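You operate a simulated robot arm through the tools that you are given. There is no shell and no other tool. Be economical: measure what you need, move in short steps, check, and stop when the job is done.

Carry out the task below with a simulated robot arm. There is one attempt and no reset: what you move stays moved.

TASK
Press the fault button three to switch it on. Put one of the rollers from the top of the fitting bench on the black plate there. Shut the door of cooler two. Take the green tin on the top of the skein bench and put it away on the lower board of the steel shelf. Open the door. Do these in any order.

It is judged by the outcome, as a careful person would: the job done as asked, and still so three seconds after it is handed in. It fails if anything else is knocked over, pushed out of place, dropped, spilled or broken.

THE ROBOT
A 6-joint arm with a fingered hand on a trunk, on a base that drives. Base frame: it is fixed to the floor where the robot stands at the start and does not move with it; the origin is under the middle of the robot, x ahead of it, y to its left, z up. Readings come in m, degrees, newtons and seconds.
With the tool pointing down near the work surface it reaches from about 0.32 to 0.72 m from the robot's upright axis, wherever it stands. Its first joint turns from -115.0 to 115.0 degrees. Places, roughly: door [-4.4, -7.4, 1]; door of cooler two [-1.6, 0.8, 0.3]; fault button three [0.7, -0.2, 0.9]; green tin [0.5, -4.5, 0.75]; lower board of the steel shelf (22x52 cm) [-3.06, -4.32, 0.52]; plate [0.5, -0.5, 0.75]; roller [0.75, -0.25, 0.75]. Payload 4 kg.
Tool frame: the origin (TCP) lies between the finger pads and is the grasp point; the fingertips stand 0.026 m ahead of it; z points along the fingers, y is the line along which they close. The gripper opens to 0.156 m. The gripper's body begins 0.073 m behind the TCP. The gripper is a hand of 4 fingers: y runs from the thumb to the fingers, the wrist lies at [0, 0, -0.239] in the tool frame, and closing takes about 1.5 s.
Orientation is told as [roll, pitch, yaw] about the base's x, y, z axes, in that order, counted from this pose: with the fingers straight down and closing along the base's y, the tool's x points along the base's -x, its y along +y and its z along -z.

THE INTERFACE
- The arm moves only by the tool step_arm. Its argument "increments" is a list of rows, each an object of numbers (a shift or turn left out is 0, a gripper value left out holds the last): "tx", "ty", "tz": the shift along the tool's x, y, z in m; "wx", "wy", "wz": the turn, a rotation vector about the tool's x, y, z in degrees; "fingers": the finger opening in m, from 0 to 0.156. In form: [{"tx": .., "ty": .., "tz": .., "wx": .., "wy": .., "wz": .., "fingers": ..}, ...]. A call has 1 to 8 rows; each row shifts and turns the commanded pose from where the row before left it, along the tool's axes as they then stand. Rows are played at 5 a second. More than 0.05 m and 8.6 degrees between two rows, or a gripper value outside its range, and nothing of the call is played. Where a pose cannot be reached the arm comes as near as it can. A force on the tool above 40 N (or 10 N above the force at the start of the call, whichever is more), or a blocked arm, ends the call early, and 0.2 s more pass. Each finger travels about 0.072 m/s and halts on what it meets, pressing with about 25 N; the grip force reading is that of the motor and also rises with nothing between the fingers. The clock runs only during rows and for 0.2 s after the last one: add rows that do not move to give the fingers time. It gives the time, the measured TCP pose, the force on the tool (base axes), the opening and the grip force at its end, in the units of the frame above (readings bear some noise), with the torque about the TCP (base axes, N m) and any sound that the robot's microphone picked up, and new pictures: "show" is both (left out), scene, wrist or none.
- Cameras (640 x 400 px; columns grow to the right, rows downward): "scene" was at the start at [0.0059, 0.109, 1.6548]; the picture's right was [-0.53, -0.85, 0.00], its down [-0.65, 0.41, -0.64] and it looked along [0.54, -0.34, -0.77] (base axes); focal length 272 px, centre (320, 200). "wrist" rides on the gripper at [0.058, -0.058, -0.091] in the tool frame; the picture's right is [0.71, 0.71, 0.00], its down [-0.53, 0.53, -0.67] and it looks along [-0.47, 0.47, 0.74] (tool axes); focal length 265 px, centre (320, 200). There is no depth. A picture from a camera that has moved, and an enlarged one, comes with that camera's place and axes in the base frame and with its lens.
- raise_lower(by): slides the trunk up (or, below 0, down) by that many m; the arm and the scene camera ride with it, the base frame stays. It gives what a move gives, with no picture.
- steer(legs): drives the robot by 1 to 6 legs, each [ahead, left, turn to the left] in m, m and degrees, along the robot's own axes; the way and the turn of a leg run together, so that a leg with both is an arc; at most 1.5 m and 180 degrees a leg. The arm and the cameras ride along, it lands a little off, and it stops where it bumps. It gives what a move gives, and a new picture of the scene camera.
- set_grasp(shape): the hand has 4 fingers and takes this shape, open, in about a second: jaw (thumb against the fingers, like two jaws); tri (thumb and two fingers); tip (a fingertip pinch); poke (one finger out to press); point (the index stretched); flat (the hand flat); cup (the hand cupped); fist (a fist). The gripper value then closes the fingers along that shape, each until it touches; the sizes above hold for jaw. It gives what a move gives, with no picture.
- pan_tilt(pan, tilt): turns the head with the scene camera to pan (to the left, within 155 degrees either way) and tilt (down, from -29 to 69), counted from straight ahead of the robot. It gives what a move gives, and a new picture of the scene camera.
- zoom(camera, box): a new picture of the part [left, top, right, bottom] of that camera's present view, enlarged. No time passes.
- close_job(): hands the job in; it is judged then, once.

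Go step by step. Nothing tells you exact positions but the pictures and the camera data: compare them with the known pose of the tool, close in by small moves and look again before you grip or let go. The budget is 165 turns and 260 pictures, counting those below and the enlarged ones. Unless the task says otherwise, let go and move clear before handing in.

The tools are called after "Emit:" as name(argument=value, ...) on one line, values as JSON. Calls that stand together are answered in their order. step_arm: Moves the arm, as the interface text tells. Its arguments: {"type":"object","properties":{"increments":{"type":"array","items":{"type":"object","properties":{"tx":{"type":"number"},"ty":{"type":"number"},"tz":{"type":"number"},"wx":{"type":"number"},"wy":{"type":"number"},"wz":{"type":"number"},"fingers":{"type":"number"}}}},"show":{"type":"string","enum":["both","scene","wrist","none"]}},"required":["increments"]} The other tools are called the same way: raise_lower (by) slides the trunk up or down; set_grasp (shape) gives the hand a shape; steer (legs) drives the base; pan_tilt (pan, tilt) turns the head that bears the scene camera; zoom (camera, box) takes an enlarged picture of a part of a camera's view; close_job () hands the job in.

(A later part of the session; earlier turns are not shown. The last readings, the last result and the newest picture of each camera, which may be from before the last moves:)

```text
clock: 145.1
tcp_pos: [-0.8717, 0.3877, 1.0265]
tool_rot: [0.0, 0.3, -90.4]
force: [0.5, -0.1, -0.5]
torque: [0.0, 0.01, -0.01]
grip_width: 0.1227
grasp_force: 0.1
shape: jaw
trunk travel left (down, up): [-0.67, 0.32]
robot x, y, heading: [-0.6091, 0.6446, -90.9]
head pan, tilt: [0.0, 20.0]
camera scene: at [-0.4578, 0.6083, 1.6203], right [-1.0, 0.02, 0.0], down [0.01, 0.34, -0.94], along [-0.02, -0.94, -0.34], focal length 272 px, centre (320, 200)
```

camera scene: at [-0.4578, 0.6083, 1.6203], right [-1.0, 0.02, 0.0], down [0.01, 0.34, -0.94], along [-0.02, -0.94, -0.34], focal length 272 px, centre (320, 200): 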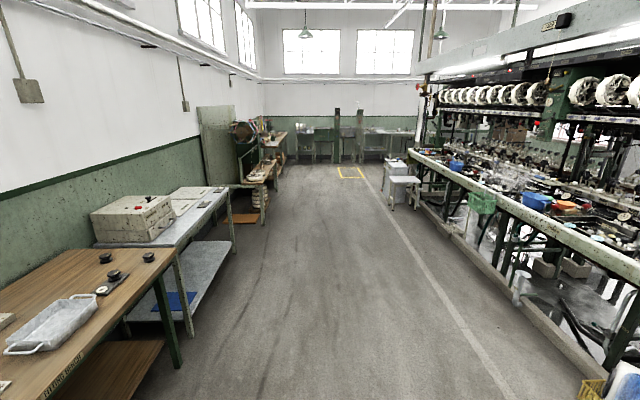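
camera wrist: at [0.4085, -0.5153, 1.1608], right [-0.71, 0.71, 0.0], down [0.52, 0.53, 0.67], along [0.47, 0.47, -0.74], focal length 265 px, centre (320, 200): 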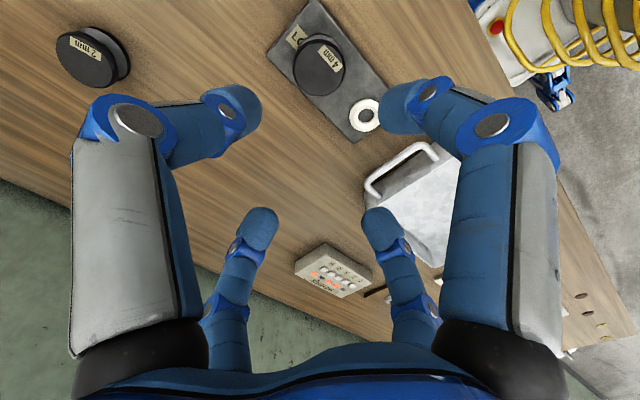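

The aisle is clear; I drive ahead along it.

Emit:
steer(legs=[[1.5, 0, 0], [1.5, 0, 0], [0.8, 0, 0]])

Emit:
pan_tilt(pan=40, tilt=30)

```text
clock: 192.7
tcp_pos: [-0.8321, -3.3807, 1.0266]
tool_rot: [0.0, 0.3, -88.0]
force: [1.0, 0.6, 0.4]
torque: [-0.02, 0.01, -0.02]
grip_width: 0.1556
grasp_force: 0.0
shape: jaw
trunk travel left (down, up): [-0.67, 0.32]
robot x, y, heading: [-0.5861, -3.1127, -88.4]
head pan, tilt: [0.0, 20.0]
camera scene: at [-0.4274, -3.1433, 1.6203], right [-1.0, -0.03, 0.0], down [-0.01, 0.34, -0.94], along [0.03, -0.94, -0.34], focal length 272 px, centre (320, 200)
```

scene: 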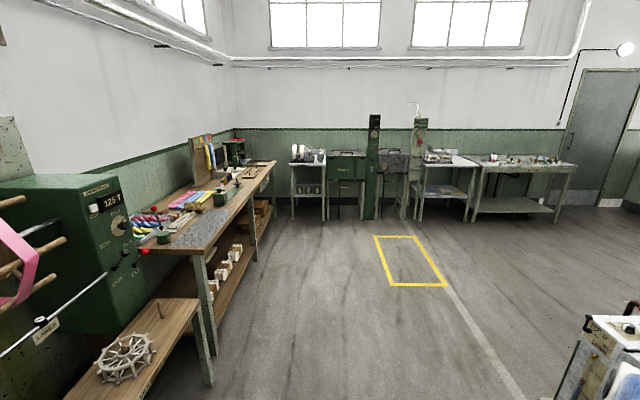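

```text
clock: 193.8
tcp_pos: [-0.8316, -3.3822, 1.0274]
tool_rot: [-0.1, 0.3, -87.9]
force: [0.7, 0.1, -0.3]
torque: [-0.01, -0.01, -0.04]
grip_width: 0.1558
grasp_force: 0.0
shape: jaw
trunk travel left (down, up): [-0.67, 0.32]
robot x, y, heading: [-0.5807, -3.1105, -88.7]
head pan, tilt: [40.0, 30.0]
camera scene: at [-0.3701, -3.1179, 1.6043], right [-0.75, -0.66, 0.0], down [-0.33, 0.37, -0.87], along [0.57, -0.65, -0.5], focal length 272 px, centre (320, 200)
```

scene: 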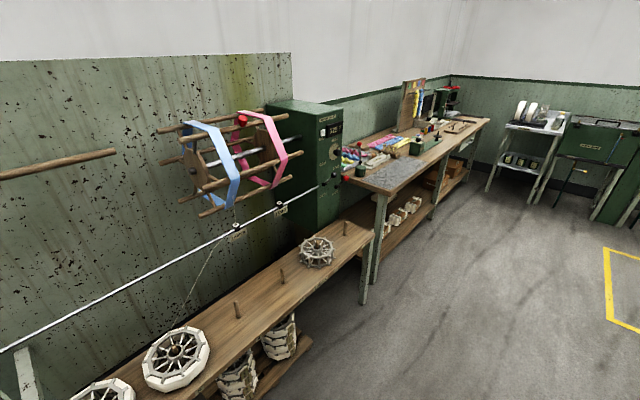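

Emit:
zoom(camera="scene", box=[330, 70, 490, 200])

Emit:
steer(legs=[[1.3, 0, 0]])

Emit:
pan_tilt(pan=75, tilt=40)

```text
3.08 times, centred on (410, 135) of scene
camera zoom: at [-0.3701, -3.1179, 1.6043], right [-0.75, -0.66, 0.0], down [-0.33, 0.37, -0.87], along [0.57, -0.65, -0.5], focal length 836 px, centre (43, 400)
```

zoom: 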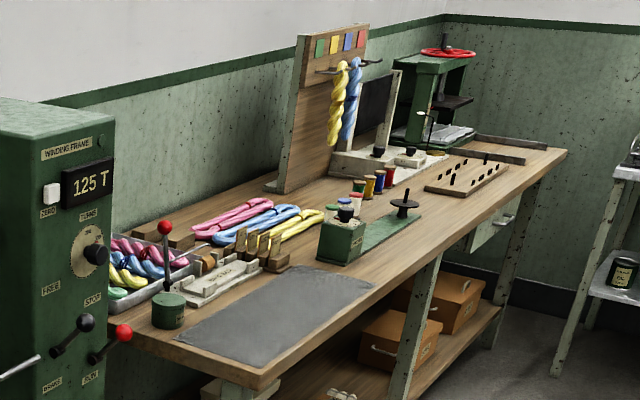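

```text
clock: 211.2
tcp_pos: [-0.7916, -4.7446, 1.0275]
tool_rot: [-0.1, 0.3, -87.7]
force: [0.3, -0.2, -0.3]
torque: [0.02, 0.01, 0.01]
grip_width: 0.156
grasp_force: 0.1
shape: jaw
trunk travel left (down, up): [-0.67, 0.32]
robot x, y, heading: [-0.5382, -4.4768, -88.4]
head pan, tilt: [40.0, 30.0]
camera scene: at [-0.3304, -4.4787, 1.6043], right [-0.75, -0.67, 0.0], down [-0.33, 0.37, -0.87], along [0.58, -0.65, -0.5], focal length 272 px, centre (320, 200)
```

scene: 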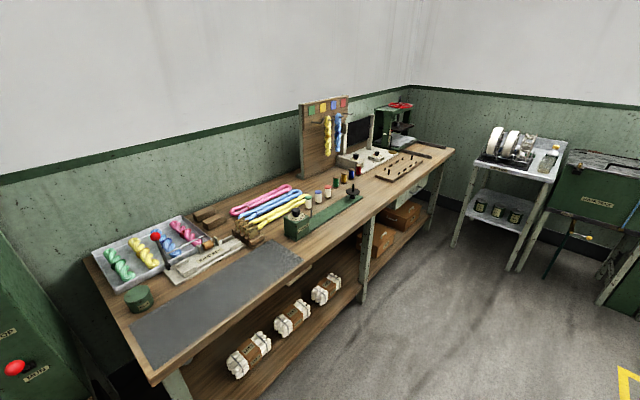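

```text
clock: 212.3
tcp_pos: [-0.7905, -4.7449, 1.0265]
tool_rot: [0.0, 0.3, -87.7]
force: [0.4, 0.1, 0.0]
torque: [-0.02, 0.01, 0.0]
grip_width: 0.1561
grasp_force: 0.1
shape: jaw
trunk travel left (down, up): [-0.67, 0.32]
robot x, y, heading: [-0.5398, -4.4741, -88.2]
head pan, tilt: [75.0, 40.0]
camera scene: at [-0.3077, -4.4312, 1.5889], right [-0.23, -0.97, 0.0], down [-0.63, 0.15, -0.77], along [0.75, -0.18, -0.64], focal length 272 px, centre (320, 200)
```

scene: 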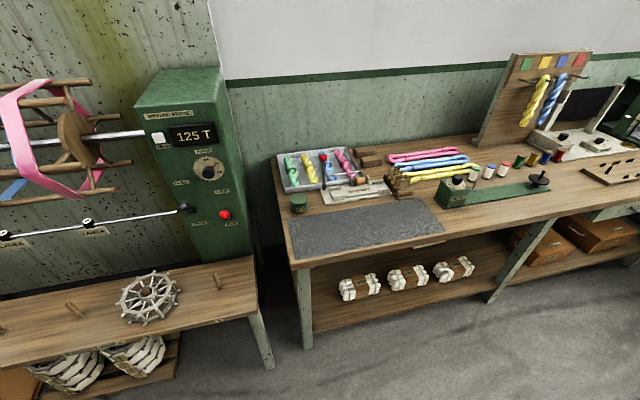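

The round green tin stands near (0.53,-4.54) at the near-left of the skein bench. I turn to face the bench and approach.

Emit:
steer(legs=[[0, 0, 88.2], [0.46, 0.06, 0]])

Emit:
pan_tilt(pan=-5, tilt=45)

```text
clock: 228.2
tcp_pos: [0.1738, -4.6967, 1.0249]
tool_rot: [0.0, 0.3, -1.3]
force: [0.5, -0.3, 0.3]
torque: [0.03, 0.03, -0.01]
grip_width: 0.1562
grasp_force: 0.1
shape: jaw
trunk travel left (down, up): [-0.67, 0.32]
robot x, y, heading: [-0.081, -4.4298, -2.0]
head pan, tilt: [75.0, 40.0]
camera scene: at [-0.1091, -4.1962, 1.5889], right [0.96, -0.29, 0.0], down [-0.19, -0.62, -0.77], along [0.22, 0.73, -0.64], focal length 272 px, centre (320, 200)
```

scene: 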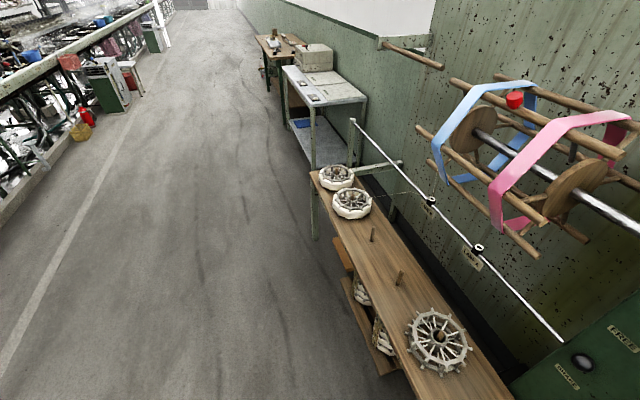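

```text
clock: 229.7
tcp_pos: [0.1737, -4.6966, 1.0269]
tool_rot: [0.0, 0.2, -1.3]
force: [0.4, -0.5, -0.2]
torque: [-0.01, -0.01, 0.0]
grip_width: 0.1557
grasp_force: 0.0
shape: jaw
trunk travel left (down, up): [-0.67, 0.32]
robot x, y, heading: [-0.0776, -4.4274, -1.9]
head pan, tilt: [-5.0, 45.0]
camera scene: at [-0.0532, -4.2872, 1.5817], right [-0.12, -0.99, 0.0], down [-0.7, 0.08, -0.71], along [0.7, -0.08, -0.71], focal length 272 px, centre (320, 200)
```

scene: 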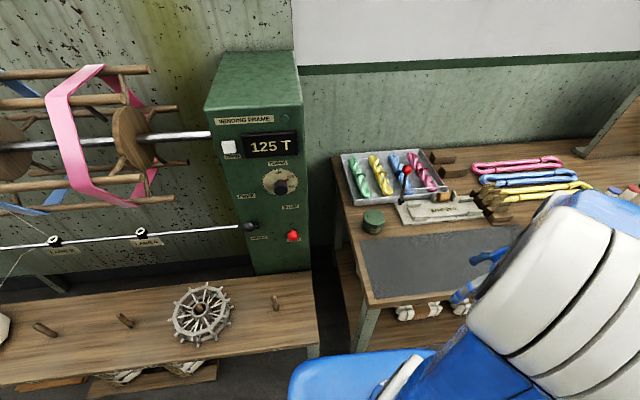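

Emit:
zoom(camera="scene", box=[330, 140, 490, 260])

```text
3.33 times, centred on (410, 200) of scene
camera zoom: at [-0.0532, -4.2872, 1.5817], right [-0.12, -0.99, 0.0], down [-0.7, 0.08, -0.71], along [0.7, -0.08, -0.71], focal length 906 px, centre (20, 200)
```

zoom: 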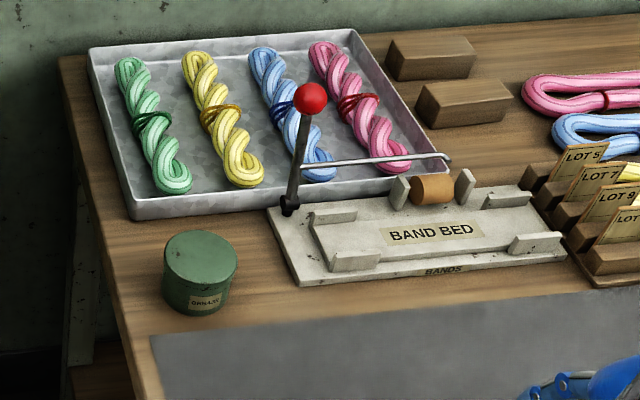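

The tin is about 7.5 cm wide, with its top at (0.549,-4.544,0.886). I move above it and turn the hand 45° so the four fingers avoid the tray and the band bed.

Emit:
step_arm(increments=[{"tx": -0.045, "ty": 0.018}, {"tx": -0.045, "ty": 0.018}, {"tx": -0.045, "ty": 0.018}, {"tx": -0.045, "ty": 0.018}, {"tx": -0.045, "ty": 0.018}, {"tx": -0.045, "ty": 0.018}, {"tx": -0.045, "ty": 0.018}, {"tx": -0.045, "ty": 0.018}], show="none")

Emit:
step_arm(increments=[{"wz": -8}, {"wz": -8}, {"wz": -8}, {"wz": -8}, {"wz": -8}, {"wz": -5}, {}])

```text
clock: 231.5
tcp_pos: [0.5402, -4.5633, 1.0212]
tool_rot: [0.0, 0.5, -1.3]
force: [0.5, -0.6, 0.1]
torque: [-0.01, 0.02, -0.02]
grip_width: 0.1558
grasp_force: 0.2
shape: jaw
trunk travel left (down, up): [-0.67, 0.32]
robot x, y, heading: [-0.0781, -4.4288, -1.9]
head pan, tilt: [-5.0, 45.0]
```

```text
clock: 233.1
tcp_pos: [0.5365, -4.5626, 1.0253]
tool_rot: [0.2, 0.2, 43.9]
force: [-0.6, -1.1, -0.5]
torque: [0.0, -0.01, 0.02]
grip_width: 0.1562
grasp_force: 0.1
shape: jaw
trunk travel left (down, up): [-0.67, 0.32]
robot x, y, heading: [-0.0811, -4.4305, -1.8]
head pan, tilt: [-5.0, 45.0]
camera scene: at [-0.0534, -4.2873, 1.5817], right [-0.12, -0.99, 0.0], down [-0.7, 0.08, -0.71], along [0.7, -0.08, -0.71], focal length 272 px, centre (320, 200)
camera wrist: at [0.5339, -4.6437, 1.1158], right [-1.0, 0.02, 0.0], down [0.02, 0.74, 0.67], along [0.01, 0.67, -0.74], focal length 265 px, centre (320, 200)
```

scene: 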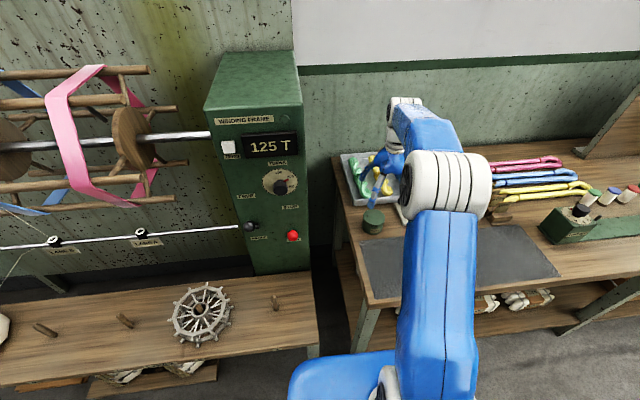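
wrist: 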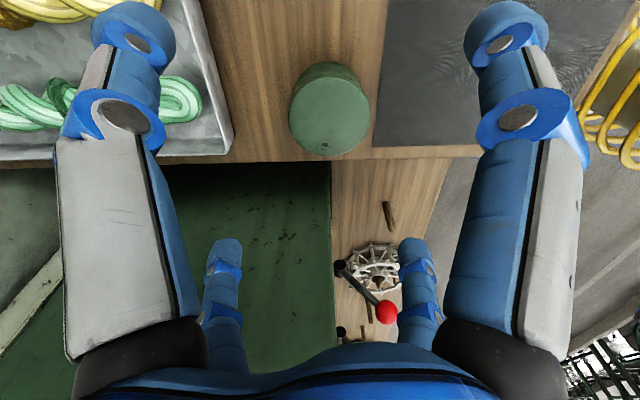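

Emit:
step_arm(increments=[{"tx": -0.0036, "ty": 0.0167, "fingers": 0.11}, {"tz": 0.035}, {"tz": 0.03}, {}])

Emit:
zoom(camera="scene", box=[330, 140, 490, 260])

```text
clock: 234.1
tcp_pos: [0.5287, -4.5482, 0.959]
tool_rot: [0.3, 0.2, 43.7]
force: [-0.1, 0.4, 0.4]
torque: [0.04, 0.02, -0.02]
grip_width: 0.1105
grasp_force: 0.1
shape: jaw
trunk travel left (down, up): [-0.67, 0.32]
robot x, y, heading: [-0.0792, -4.4285, -1.5]
head pan, tilt: [-5.0, 45.0]
camera scene: at [-0.052, -4.288, 1.5817], right [-0.12, -0.99, 0.0], down [-0.7, 0.08, -0.71], along [0.7, -0.08, -0.71], focal length 272 px, centre (320, 200)
camera wrist: at [0.526, -4.6305, 1.0508], right [-1.0, 0.02, 0.01], down [0.02, 0.74, 0.67], along [0.01, 0.67, -0.74], focal length 265 px, centre (320, 200)
```

scene: 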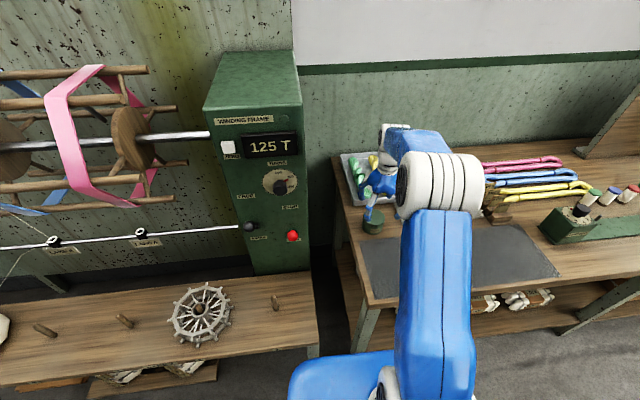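
wrist: 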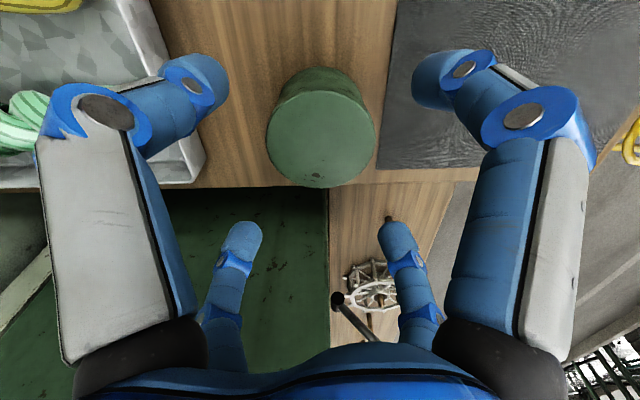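

```text
3.33 times, centred on (410, 200) of scene
camera zoom: at [-0.052, -4.288, 1.5817], right [-0.12, -0.99, 0.0], down [-0.7, 0.08, -0.71], along [0.7, -0.08, -0.71], focal length 906 px, centre (20, 200)
```

zoom: 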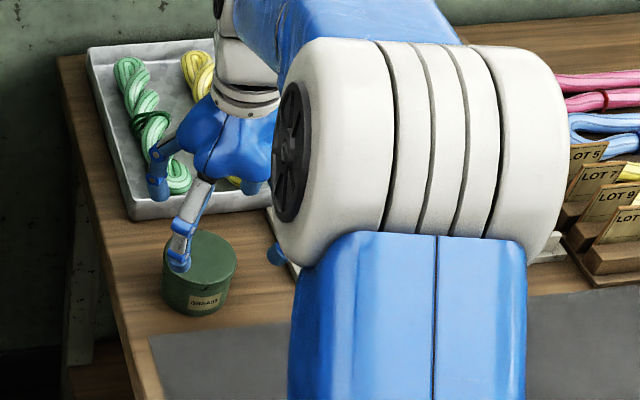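

Emit:
step_arm(increments=[{"tx": -0.0042, "ty": 0.0043}, {"tz": 0.035}, {}])

Emit:
zoom(camera="scene", box=[330, 140, 490, 260])

```text
clock: 234.9
tcp_pos: [0.5292, -4.5419, 0.9265]
tool_rot: [0.1, 0.1, 43.7]
force: [-0.6, -0.7, 0.6]
torque: [0.0, -0.03, 0.01]
grip_width: 0.1102
grasp_force: 0.1
shape: jaw
trunk travel left (down, up): [-0.67, 0.32]
robot x, y, heading: [-0.0803, -4.4282, -2.0]
head pan, tilt: [-5.0, 45.0]
camera scene: at [-0.0554, -4.2869, 1.5817], right [-0.12, -0.99, 0.0], down [-0.7, 0.08, -0.71], along [0.7, -0.08, -0.71], focal length 272 px, centre (320, 200)
camera wrist: at [0.5267, -4.6235, 1.0181], right [-1.0, 0.02, 0.0], down [0.02, 0.74, 0.67], along [0.01, 0.67, -0.74], focal length 265 px, centre (320, 200)
```

scene: 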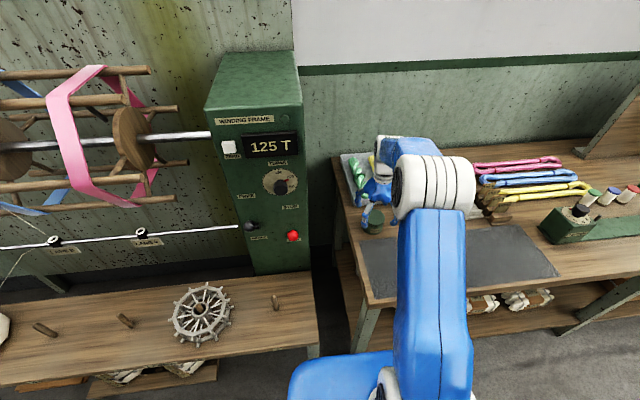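
wrist: 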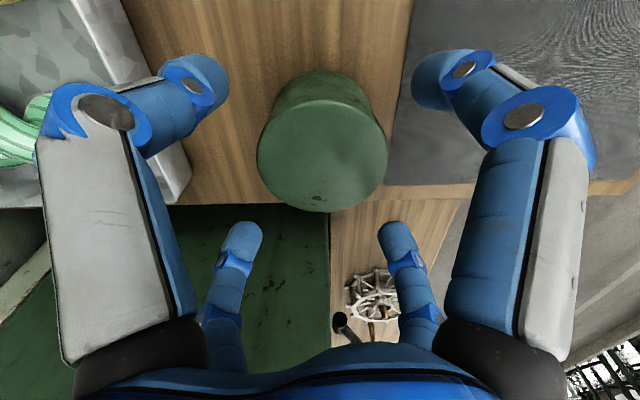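

```text
3.33 times, centred on (410, 200) of scene
camera zoom: at [-0.0554, -4.2869, 1.5817], right [-0.12, -0.99, 0.0], down [-0.7, 0.08, -0.71], along [0.7, -0.08, -0.71], focal length 906 px, centre (20, 200)
```

zoom: 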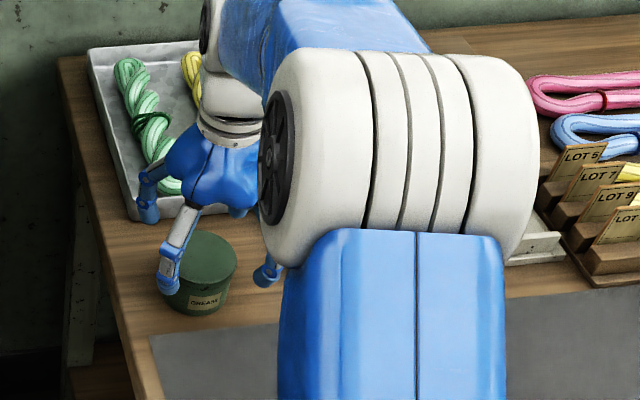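

The tin (marked GREASE) is centred; tray and band bed clear the fingers. I lower and close gently.

Emit:
step_arm(increments=[{"tz": 0.03}, {"tz": 0.022}, {}], show="wrist")

Emit:
zoom(camera="scene", box=[330, 140, 490, 260])

```text
clock: 235.7
tcp_pos: [0.5325, -4.5413, 0.8741]
tool_rot: [0.3, 0.1, 43.7]
force: [0.1, 0.9, 0.2]
torque: [-0.02, -0.01, 0.02]
grip_width: 0.1102
grasp_force: 0.2
shape: jaw
trunk travel left (down, up): [-0.67, 0.32]
robot x, y, heading: [-0.0751, -4.4283, -2.0]
head pan, tilt: [-5.0, 45.0]
camera wrist: at [0.5287, -4.6235, 0.9646], right [-1.0, 0.02, 0.0], down [0.02, 0.74, 0.67], along [0.01, 0.67, -0.74], focal length 265 px, centre (320, 200)
```

wrist: 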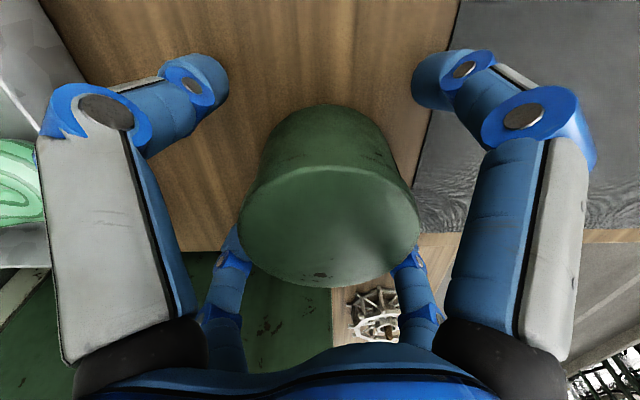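

```text
3.33 times, centred on (410, 200) of scene
camera zoom: at [-0.054, -4.2871, 1.5817], right [-0.12, -0.99, 0.0], down [-0.7, 0.08, -0.71], along [0.7, -0.08, -0.71], focal length 906 px, centre (20, 200)
```

zoom: 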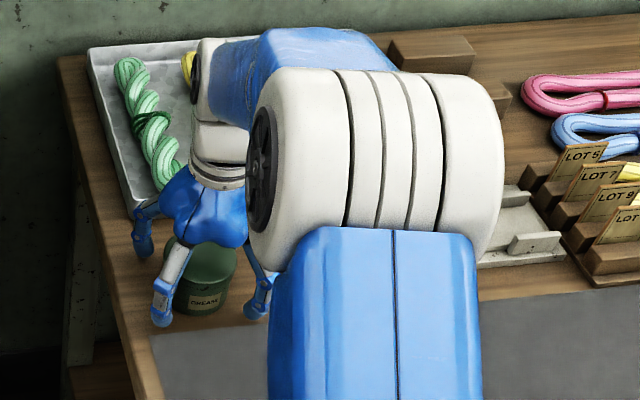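

Emit:
step_arm(increments=[{"tz": 0.004, "fingers": 0.08}, {}, {"fingers": 0.06}, {}, {}, {}], show="wrist")

```text
clock: 237.1
tcp_pos: [0.5305, -4.5417, 0.8697]
tool_rot: [0.2, 0.1, 43.7]
force: [-0.2, 1.2, -0.1]
torque: [0.0, -0.05, -0.01]
grip_width: 0.0643
grasp_force: 24.5
shape: jaw
trunk travel left (down, up): [-0.67, 0.32]
robot x, y, heading: [-0.0778, -4.4345, -1.7]
head pan, tilt: [-5.0, 45.0]
camera wrist: at [0.5279, -4.6236, 0.9601], right [-1.0, 0.02, 0.01], down [0.02, 0.74, 0.67], along [0.01, 0.67, -0.74], focal length 265 px, centre (320, 200)
```

wrist: 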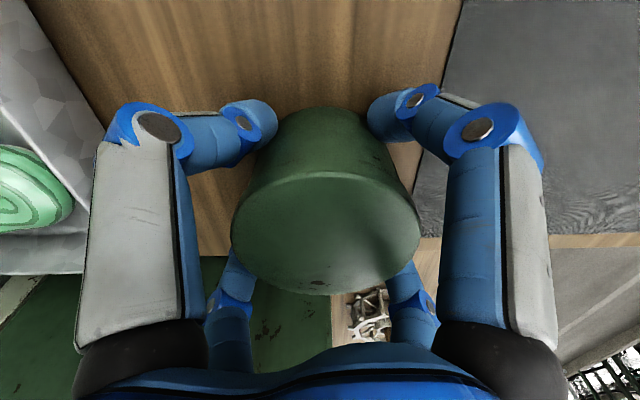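

Gripped. I lift and check.

Emit:
step_arm(increments=[{"tz": -0.03}, {"tz": -0.04}, {"tz": -0.045}, {"tz": -0.045}, {"tz": -0.03}, {}])

```text
clock: 238.5
tcp_pos: [0.5278, -4.5424, 1.0614]
tool_rot: [0.1, 0.2, 43.7]
force: [0.1, -0.1, -2.1]
torque: [0.01, 0.04, 0.01]
grip_width: 0.0644
grasp_force: 25.3
shape: jaw
trunk travel left (down, up): [-0.67, 0.32]
robot x, y, heading: [-0.0778, -4.4321, -1.7]
head pan, tilt: [-5.0, 45.0]
camera scene: at [-0.0526, -4.2873, 1.5816], right [-0.12, -0.99, 0.0], down [-0.7, 0.08, -0.71], along [0.7, -0.08, -0.71], focal length 272 px, centre (320, 200)
camera wrist: at [0.5252, -4.6241, 1.1519], right [-1.0, 0.02, 0.01], down [0.02, 0.74, 0.67], along [0.01, 0.67, -0.74], focal length 265 px, centre (320, 200)
```

scene: 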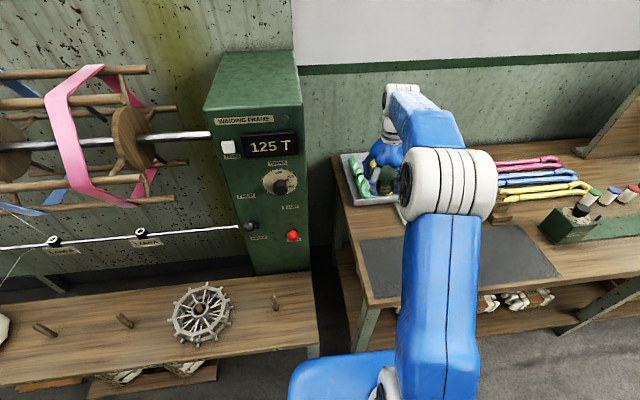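
wrist: 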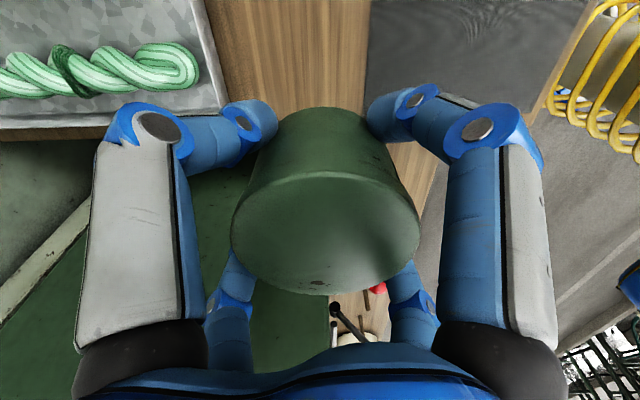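

Tin held. I back away, retract the arm somewhat and turn towards the shelf (−x).

Emit:
steer(legs=[[-0.5, 0, 0]])

Emit:
step_arm(increments=[{"tx": 0.02, "ty": 0.035}, {"tx": 0.02, "ty": 0.035}, {"tx": 0.03, "ty": 0.03}, {"tx": 0.03, "ty": 0.03}, {"tx": 0.03, "ty": 0.03}], show="none")

Emit:
pan_tilt(pan=0, tilt=25)

Emit:
steer(legs=[[0, 0, -179]])

```text
clock: 245.3
tcp_pos: [0.0362, -4.5264, 1.0608]
tool_rot: [0.2, 0.1, 43.9]
force: [0.4, -0.4, -1.6]
torque: [0.0, -0.02, 0.01]
grip_width: 0.0645
grasp_force: 25.3
shape: jaw
trunk travel left (down, up): [-0.67, 0.32]
robot x, y, heading: [-0.5735, -4.4163, -1.5]
head pan, tilt: [-5.0, 45.0]
camera scene: at [-0.5471, -4.2728, 1.5817], right [-0.11, -0.99, 0.0], down [-0.7, 0.08, -0.71], along [0.7, -0.08, -0.71], focal length 272 px, centre (320, 200)
```

scene: 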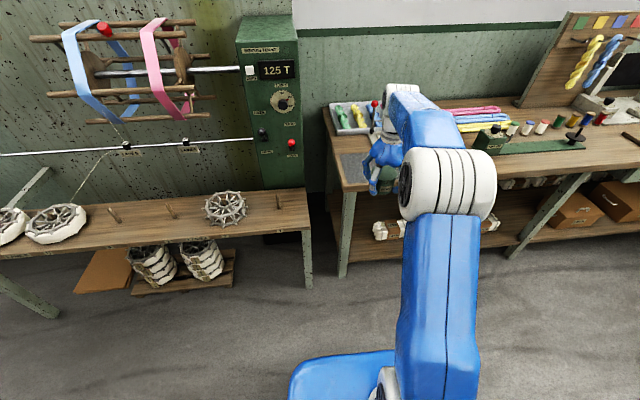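

```text
clock: 246.5
tcp_pos: [-0.1722, -4.4999, 1.0627]
tool_rot: [0.1, 0.1, 43.9]
force: [-0.7, 0.8, -2.1]
torque: [-0.04, -0.04, 0.02]
grip_width: 0.0641
grasp_force: 24.9
shape: jaw
trunk travel left (down, up): [-0.67, 0.32]
robot x, y, heading: [-0.5706, -4.4125, -1.4]
head pan, tilt: [-5.0, 45.0]
```

```text
clock: 247.3
tcp_pos: [-0.1716, -4.5021, 1.0621]
tool_rot: [0.2, 0.2, 43.9]
force: [0.1, -1.0, -3.2]
torque: [-0.05, -0.03, -0.03]
grip_width: 0.0643
grasp_force: 25.1
shape: jaw
trunk travel left (down, up): [-0.67, 0.32]
robot x, y, heading: [-0.5731, -4.4194, -1.3]
head pan, tilt: [0.0, 25.0]
camera scene: at [-0.5366, -4.2659, 1.6122], right [-0.03, -1.0, 0.0], down [-0.42, 0.01, -0.91], along [0.91, -0.03, -0.42], focal length 272 px, centre (320, 200)
```

scene: 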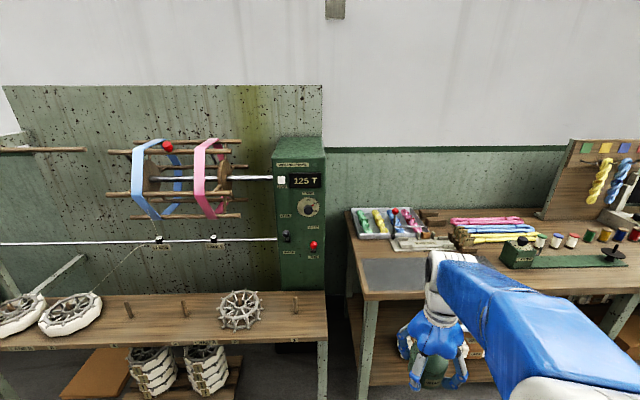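

```text
clock: 267.5
tcp_pos: [-0.9726, -4.3222, 1.0614]
tool_rot: [0.3, 0.2, -137.0]
force: [-0.2, 1.1, -2.5]
torque: [-0.01, -0.01, 0.0]
grip_width: 0.0636
grasp_force: 25.1
shape: jaw
trunk travel left (down, up): [-0.67, 0.32]
robot x, y, heading: [-0.5715, -4.4144, 177.2]
head pan, tilt: [0.0, 25.0]
camera scene: at [-0.6108, -4.5653, 1.6122], right [0.04, 1.0, 0.0], down [0.42, -0.02, -0.91], along [-0.91, 0.04, -0.42], focal length 272 px, centre (320, 200)
```

scene: 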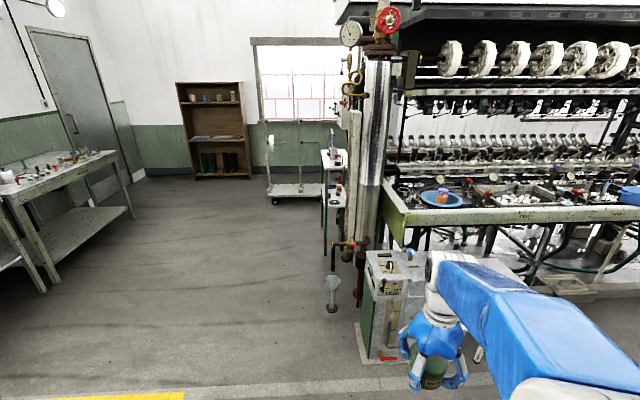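

Emit:
zoom(camera="scene", box=[240, 110, 440, 320])

```text
1.90 times, centred on (340, 215) of scene
camera zoom: at [-0.6108, -4.5653, 1.6122], right [0.04, 1.0, 0.0], down [0.42, -0.02, -0.91], along [-0.91, 0.04, -0.42], focal length 518 px, centre (282, 171)
```

zoom: 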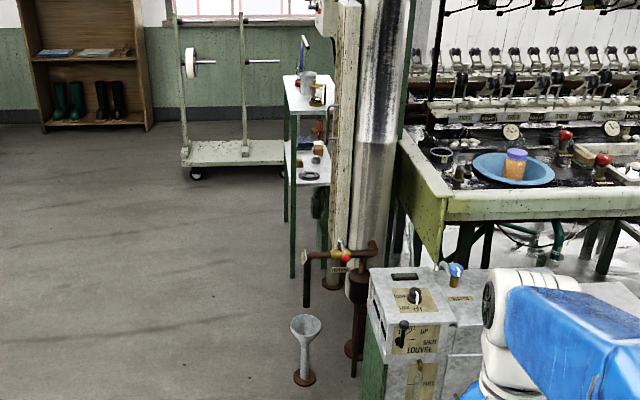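

The steel shelf (white boards, green posts) is behind the pipe stand. I sidestep into the open floor and drive past to view it from the front.

Emit:
steer(legs=[[0, 0.95, 0], [1.5, 0, 0], [0.6, 0, 0]])

Emit:
pan_tilt(pan=-70, tilt=35)

```text
clock: 306.1
tcp_pos: [-3.0792, -5.3721, 1.0619]
tool_rot: [0.3, 0.3, -131.6]
force: [0.4, 0.5, -2.1]
torque: [-0.02, -0.01, 0.02]
grip_width: 0.0633
grasp_force: 24.6
shape: jaw
trunk travel left (down, up): [-0.67, 0.32]
robot x, y, heading: [-2.6715, -5.4287, -177.2]
head pan, tilt: [0.0, 25.0]
camera scene: at [-2.6973, -5.5796, 1.6122], right [-0.05, 1.0, 0.0], down [0.42, 0.02, -0.91], along [-0.91, -0.05, -0.42], focal length 272 px, centre (320, 200)
```

scene: 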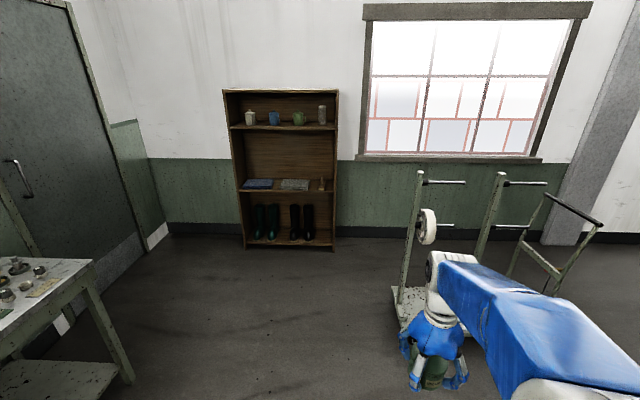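

```text
clock: 307.5
tcp_pos: [-3.0783, -5.3721, 1.0605]
tool_rot: [0.1, 0.2, -131.6]
force: [0.6, 0.2, -2.6]
torque: [0.0, 0.0, -0.01]
grip_width: 0.0633
grasp_force: 25.3
shape: jaw
trunk travel left (down, up): [-0.67, 0.32]
robot x, y, heading: [-2.6707, -5.4287, -177.0]
head pan, tilt: [-70.0, 35.0]
camera scene: at [-2.6394, -5.4939, 1.5965], right [0.92, 0.39, 0.0], down [0.22, -0.53, -0.82], along [-0.32, 0.75, -0.57], focal length 272 px, centre (320, 200)
```

scene: 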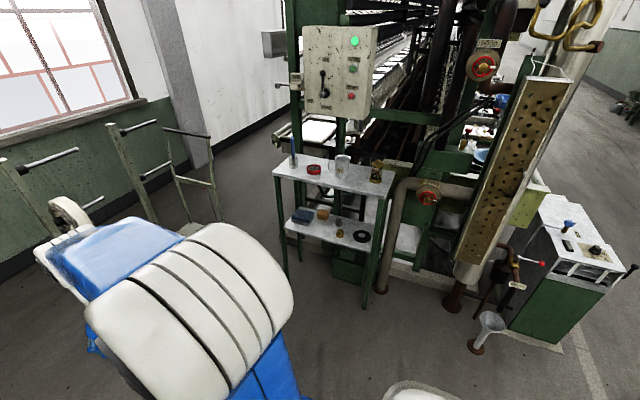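

Emit:
zoom(camera="scene", box=[250, 130, 420, 310])

```text
2.22 times, centred on (335, 220) of scene
camera zoom: at [-2.6394, -5.4939, 1.5965], right [0.92, 0.39, 0.0], down [0.22, -0.53, -0.82], along [-0.32, 0.75, -0.57], focal length 604 px, centre (287, 156)
```

zoom: 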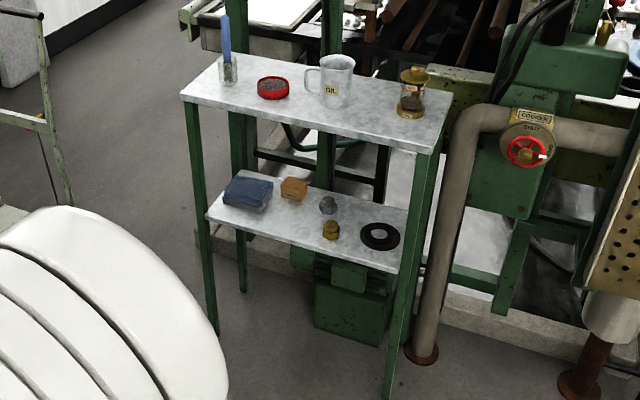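

The lower board has free space at front, left of centre, but the upper board prevents a straight-down hand; I'll need to regrasp tilted. I look at the nearby tables on the left for a place to set the tin down briefly.

Emit:
pan_tilt(pan=60, tilt=25)

```text
clock: 309.6
tcp_pos: [-3.0795, -5.3727, 1.0601]
tool_rot: [0.2, 0.2, -131.6]
force: [0.4, -0.4, -2.3]
torque: [-0.01, 0.0, -0.02]
grip_width: 0.0633
grasp_force: 25.1
shape: jaw
trunk travel left (down, up): [-0.67, 0.32]
robot x, y, heading: [-2.6726, -5.4251, -177.3]
head pan, tilt: [60.0, 25.0]
camera scene: at [-2.647, -5.657, 1.6122], right [-0.89, 0.46, 0.0], down [0.19, 0.38, -0.91], along [-0.41, -0.81, -0.42], focal length 272 px, centre (320, 200)
```

scene: 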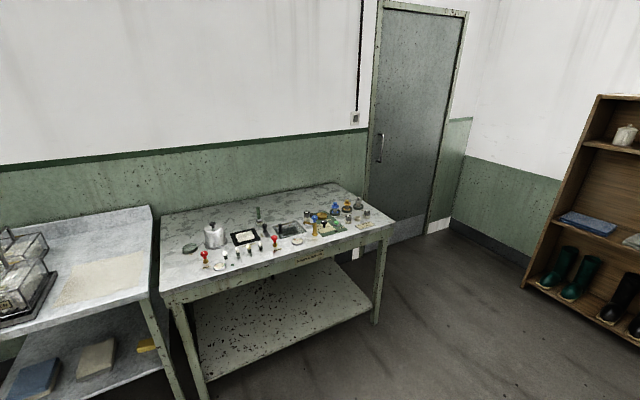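

Emit:
zoom(camera="scene", box=[0, 170, 400, 320])

Emit:
zoom(camera="scene", box=[340, 0, 480, 270])

```text
1.60 times, centred on (200, 245) of scene
camera zoom: at [-2.647, -5.657, 1.6122], right [-0.89, 0.46, 0.0], down [0.19, 0.38, -0.91], along [-0.41, -0.81, -0.42], focal length 435 px, centre (512, 128)
```

zoom: 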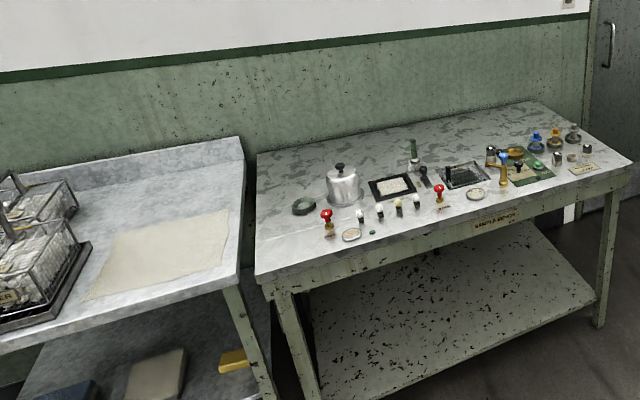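

```text
1.48 times, centred on (410, 135) of scene
camera zoom: at [-2.647, -5.657, 1.6122], right [-0.89, 0.46, 0.0], down [0.19, 0.38, -0.91], along [-0.41, -0.81, -0.42], focal length 403 px, centre (187, 296)
```

zoom: 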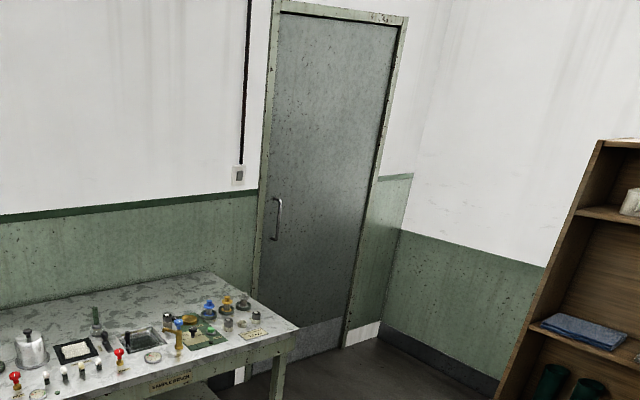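

The sample bench nearby has a free front-left corner spot near (-2.53,-6.74). I'll set the tin down there and regrasp it with a tilted hand.

Emit:
steer(legs=[[0, 0, 87.3], [0.7, 0.18, 0]])

Emit:
pan_tilt(pan=0, tilt=50)

```text
clock: 328.8
tcp_pos: [-2.5192, -6.5257, 1.0605]
tool_rot: [0.3, 0.2, -41.5]
force: [-0.3, -0.2, -2.3]
torque: [0.02, 0.03, -0.04]
grip_width: 0.0629
grasp_force: 25.0
shape: jaw
trunk travel left (down, up): [-0.67, 0.32]
robot x, y, heading: [-2.4619, -6.1206, -87.1]
head pan, tilt: [60.0, 25.0]
camera scene: at [-2.2351, -6.0952, 1.6123], right [-0.45, -0.89, 0.0], down [-0.38, 0.19, -0.91], along [0.81, -0.41, -0.42], focal length 272 px, centre (320, 200)
```

scene: 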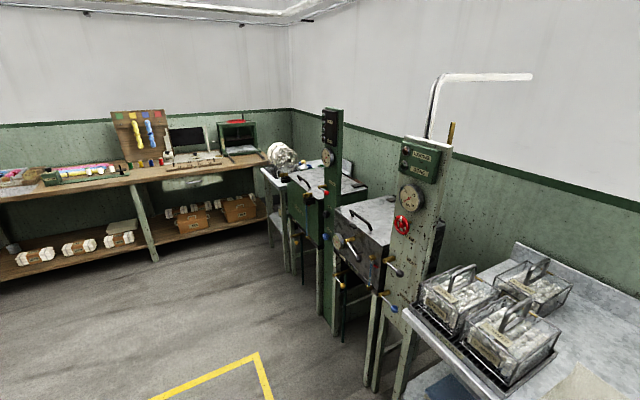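

```text
clock: 330.1
tcp_pos: [-2.5184, -6.5257, 1.0611]
tool_rot: [0.2, 0.1, -41.5]
force: [-0.4, 1.1, -2.1]
torque: [-0.01, -0.01, 0.02]
grip_width: 0.063
grasp_force: 24.4
shape: jaw
trunk travel left (down, up): [-0.67, 0.32]
robot x, y, heading: [-2.4645, -6.1207, -86.7]
head pan, tilt: [0.0, 50.0]
camera scene: at [-2.313, -6.1304, 1.5748], right [-1.0, -0.05, 0.0], down [-0.04, 0.76, -0.64], along [0.03, -0.64, -0.77], focal length 272 px, centre (320, 200)
```

scene: 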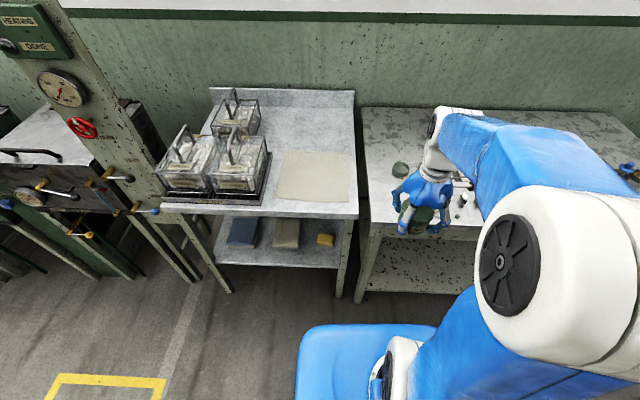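

Emit:
step_arm(increments=[{"tx": -0.0301, "ty": -0.0348}, {"tx": -0.0301, "ty": -0.0348}, {"tx": -0.0301, "ty": -0.0348}, {"tx": -0.0301, "ty": -0.0348}, {"tz": 0.04}, {"tz": 0.04}, {}])

Emit:
zoom(camera="scene", box=[340, 90, 500, 250])

```text
clock: 331.7
tcp_pos: [-2.5205, -6.71, 0.9837]
tool_rot: [0.1, 0.0, -41.5]
force: [0.2, 0.3, -2.2]
torque: [-0.04, 0.05, 0.0]
grip_width: 0.0631
grasp_force: 25.3
shape: jaw
trunk travel left (down, up): [-0.67, 0.32]
robot x, y, heading: [-2.4625, -6.121, -87.2]
head pan, tilt: [0.0, 50.0]
camera scene: at [-2.3132, -6.1273, 1.5748], right [-1.0, -0.05, 0.0], down [-0.04, 0.76, -0.64], along [0.03, -0.64, -0.76], focal length 272 px, centre (320, 200)
camera wrist: at [-2.6031, -6.7138, 1.0747], right [-0.06, 1.0, 0.0], down [0.74, 0.04, 0.67], along [0.67, 0.04, -0.74], focal length 265 px, centre (320, 200)
```

scene: 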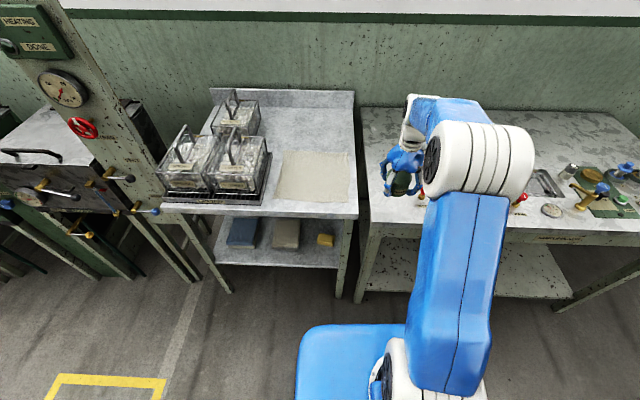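
wrist: 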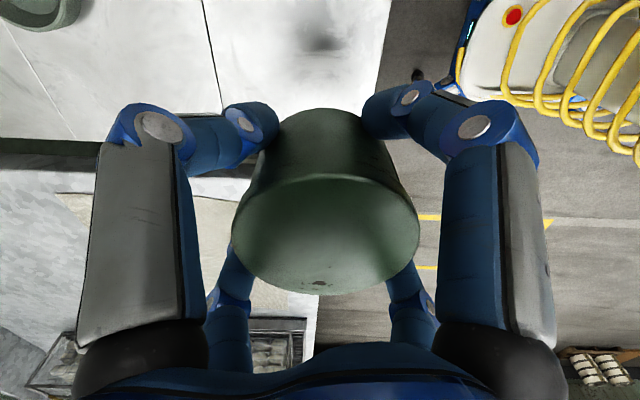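

```text
2.50 times, centred on (420, 170) of scene
camera zoom: at [-2.3132, -6.1273, 1.5748], right [-1.0, -0.05, 0.0], down [-0.04, 0.76, -0.64], along [0.03, -0.64, -0.76], focal length 680 px, centre (70, 275)
```

zoom: 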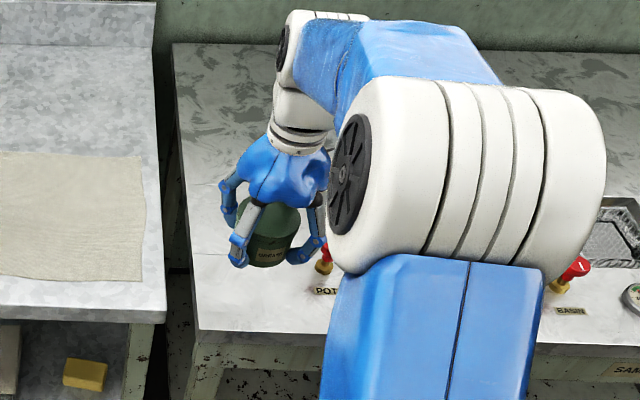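

Emit:
step_arm(increments=[{"tx": -0.0075, "ty": 0.0066, "tz": 0.03}, {"tz": 0.04}, {"tz": 0.015}, {}], show="scene")

Emit:
zoom(camera="scene", box=[340, 130, 460, 250])

```text
clock: 332.7
tcp_pos: [-2.5101, -6.7106, 0.8987]
tool_rot: [0.3, 0.3, -41.4]
force: [-0.6, -0.6, -2.9]
torque: [0.0, 0.02, 0.03]
grip_width: 0.0632
grasp_force: 25.0
shape: jaw
trunk travel left (down, up): [-0.67, 0.32]
robot x, y, heading: [-2.4663, -6.12, -86.9]
head pan, tilt: [0.0, 50.0]
camera scene: at [-2.3136, -6.131, 1.5748], right [-1.0, -0.05, 0.0], down [-0.04, 0.77, -0.64], along [0.03, -0.64, -0.77], focal length 272 px, centre (320, 200)
```

scene: 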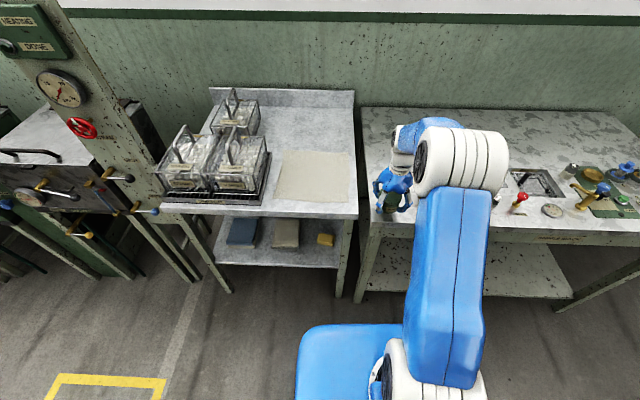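

```text
3.33 times, centred on (400, 190) of scene
camera zoom: at [-2.3136, -6.131, 1.5748], right [-1.0, -0.05, 0.0], down [-0.04, 0.77, -0.64], along [0.03, -0.64, -0.77], focal length 906 px, centre (53, 233)
```

zoom: 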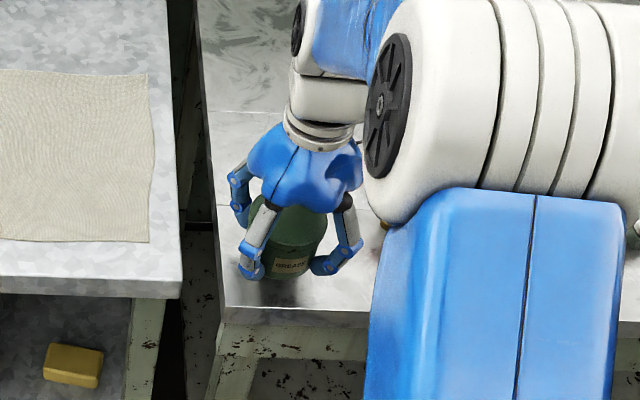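

Emit:
step_arm(increments=[{"tz": 0.012}, {"tz": 0.006}, {"tz": 0.005}, {}], show="none")

```text
clock: 333.7
tcp_pos: [-2.51, -6.7098, 0.8732]
tool_rot: [0.2, 0.2, -41.4]
force: [0.1, -0.4, -2.3]
torque: [0.0, -0.01, 0.0]
grip_width: 0.0628
grasp_force: 25.1
shape: jaw
trunk travel left (down, up): [-0.67, 0.32]
robot x, y, heading: [-2.464, -6.118, -86.9]
head pan, tilt: [0.0, 50.0]
```

Emit:
step_arm(increments=[{"tz": 0.004}, {"tz": 0.004}, {"tz": 0.004}, {}], show="none")

Emit:
zoom(camera="scene", box=[340, 130, 460, 250])

```text
clock: 334.7
tcp_pos: [-2.5111, -6.7115, 0.8671]
tool_rot: [-0.4, -0.3, -41.5]
force: [0.6, 7.2, 22.8]
torque: [0.44, -0.13, -0.03]
grip_width: 0.064
grasp_force: 25.2
shape: jaw
trunk travel left (down, up): [-0.67, 0.32]
robot x, y, heading: [-2.4663, -6.1197, -86.9]
head pan, tilt: [0.0, 50.0]
stopped in row 4: the force on the tool passed its limit at 42 N (the readings are from after the stop); the commanded pose is now the measured one
```

```text
3.33 times, centred on (400, 190) of scene
camera zoom: at [-2.3131, -6.1273, 1.5747], right [-1.0, -0.05, 0.0], down [-0.04, 0.76, -0.64], along [0.03, -0.64, -0.76], focal length 906 px, centre (53, 233)
```

zoom: 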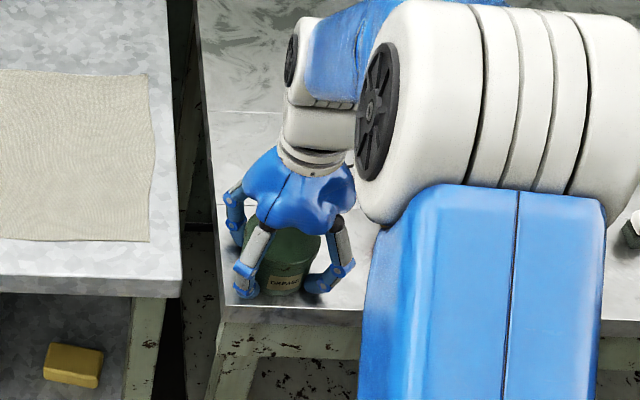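

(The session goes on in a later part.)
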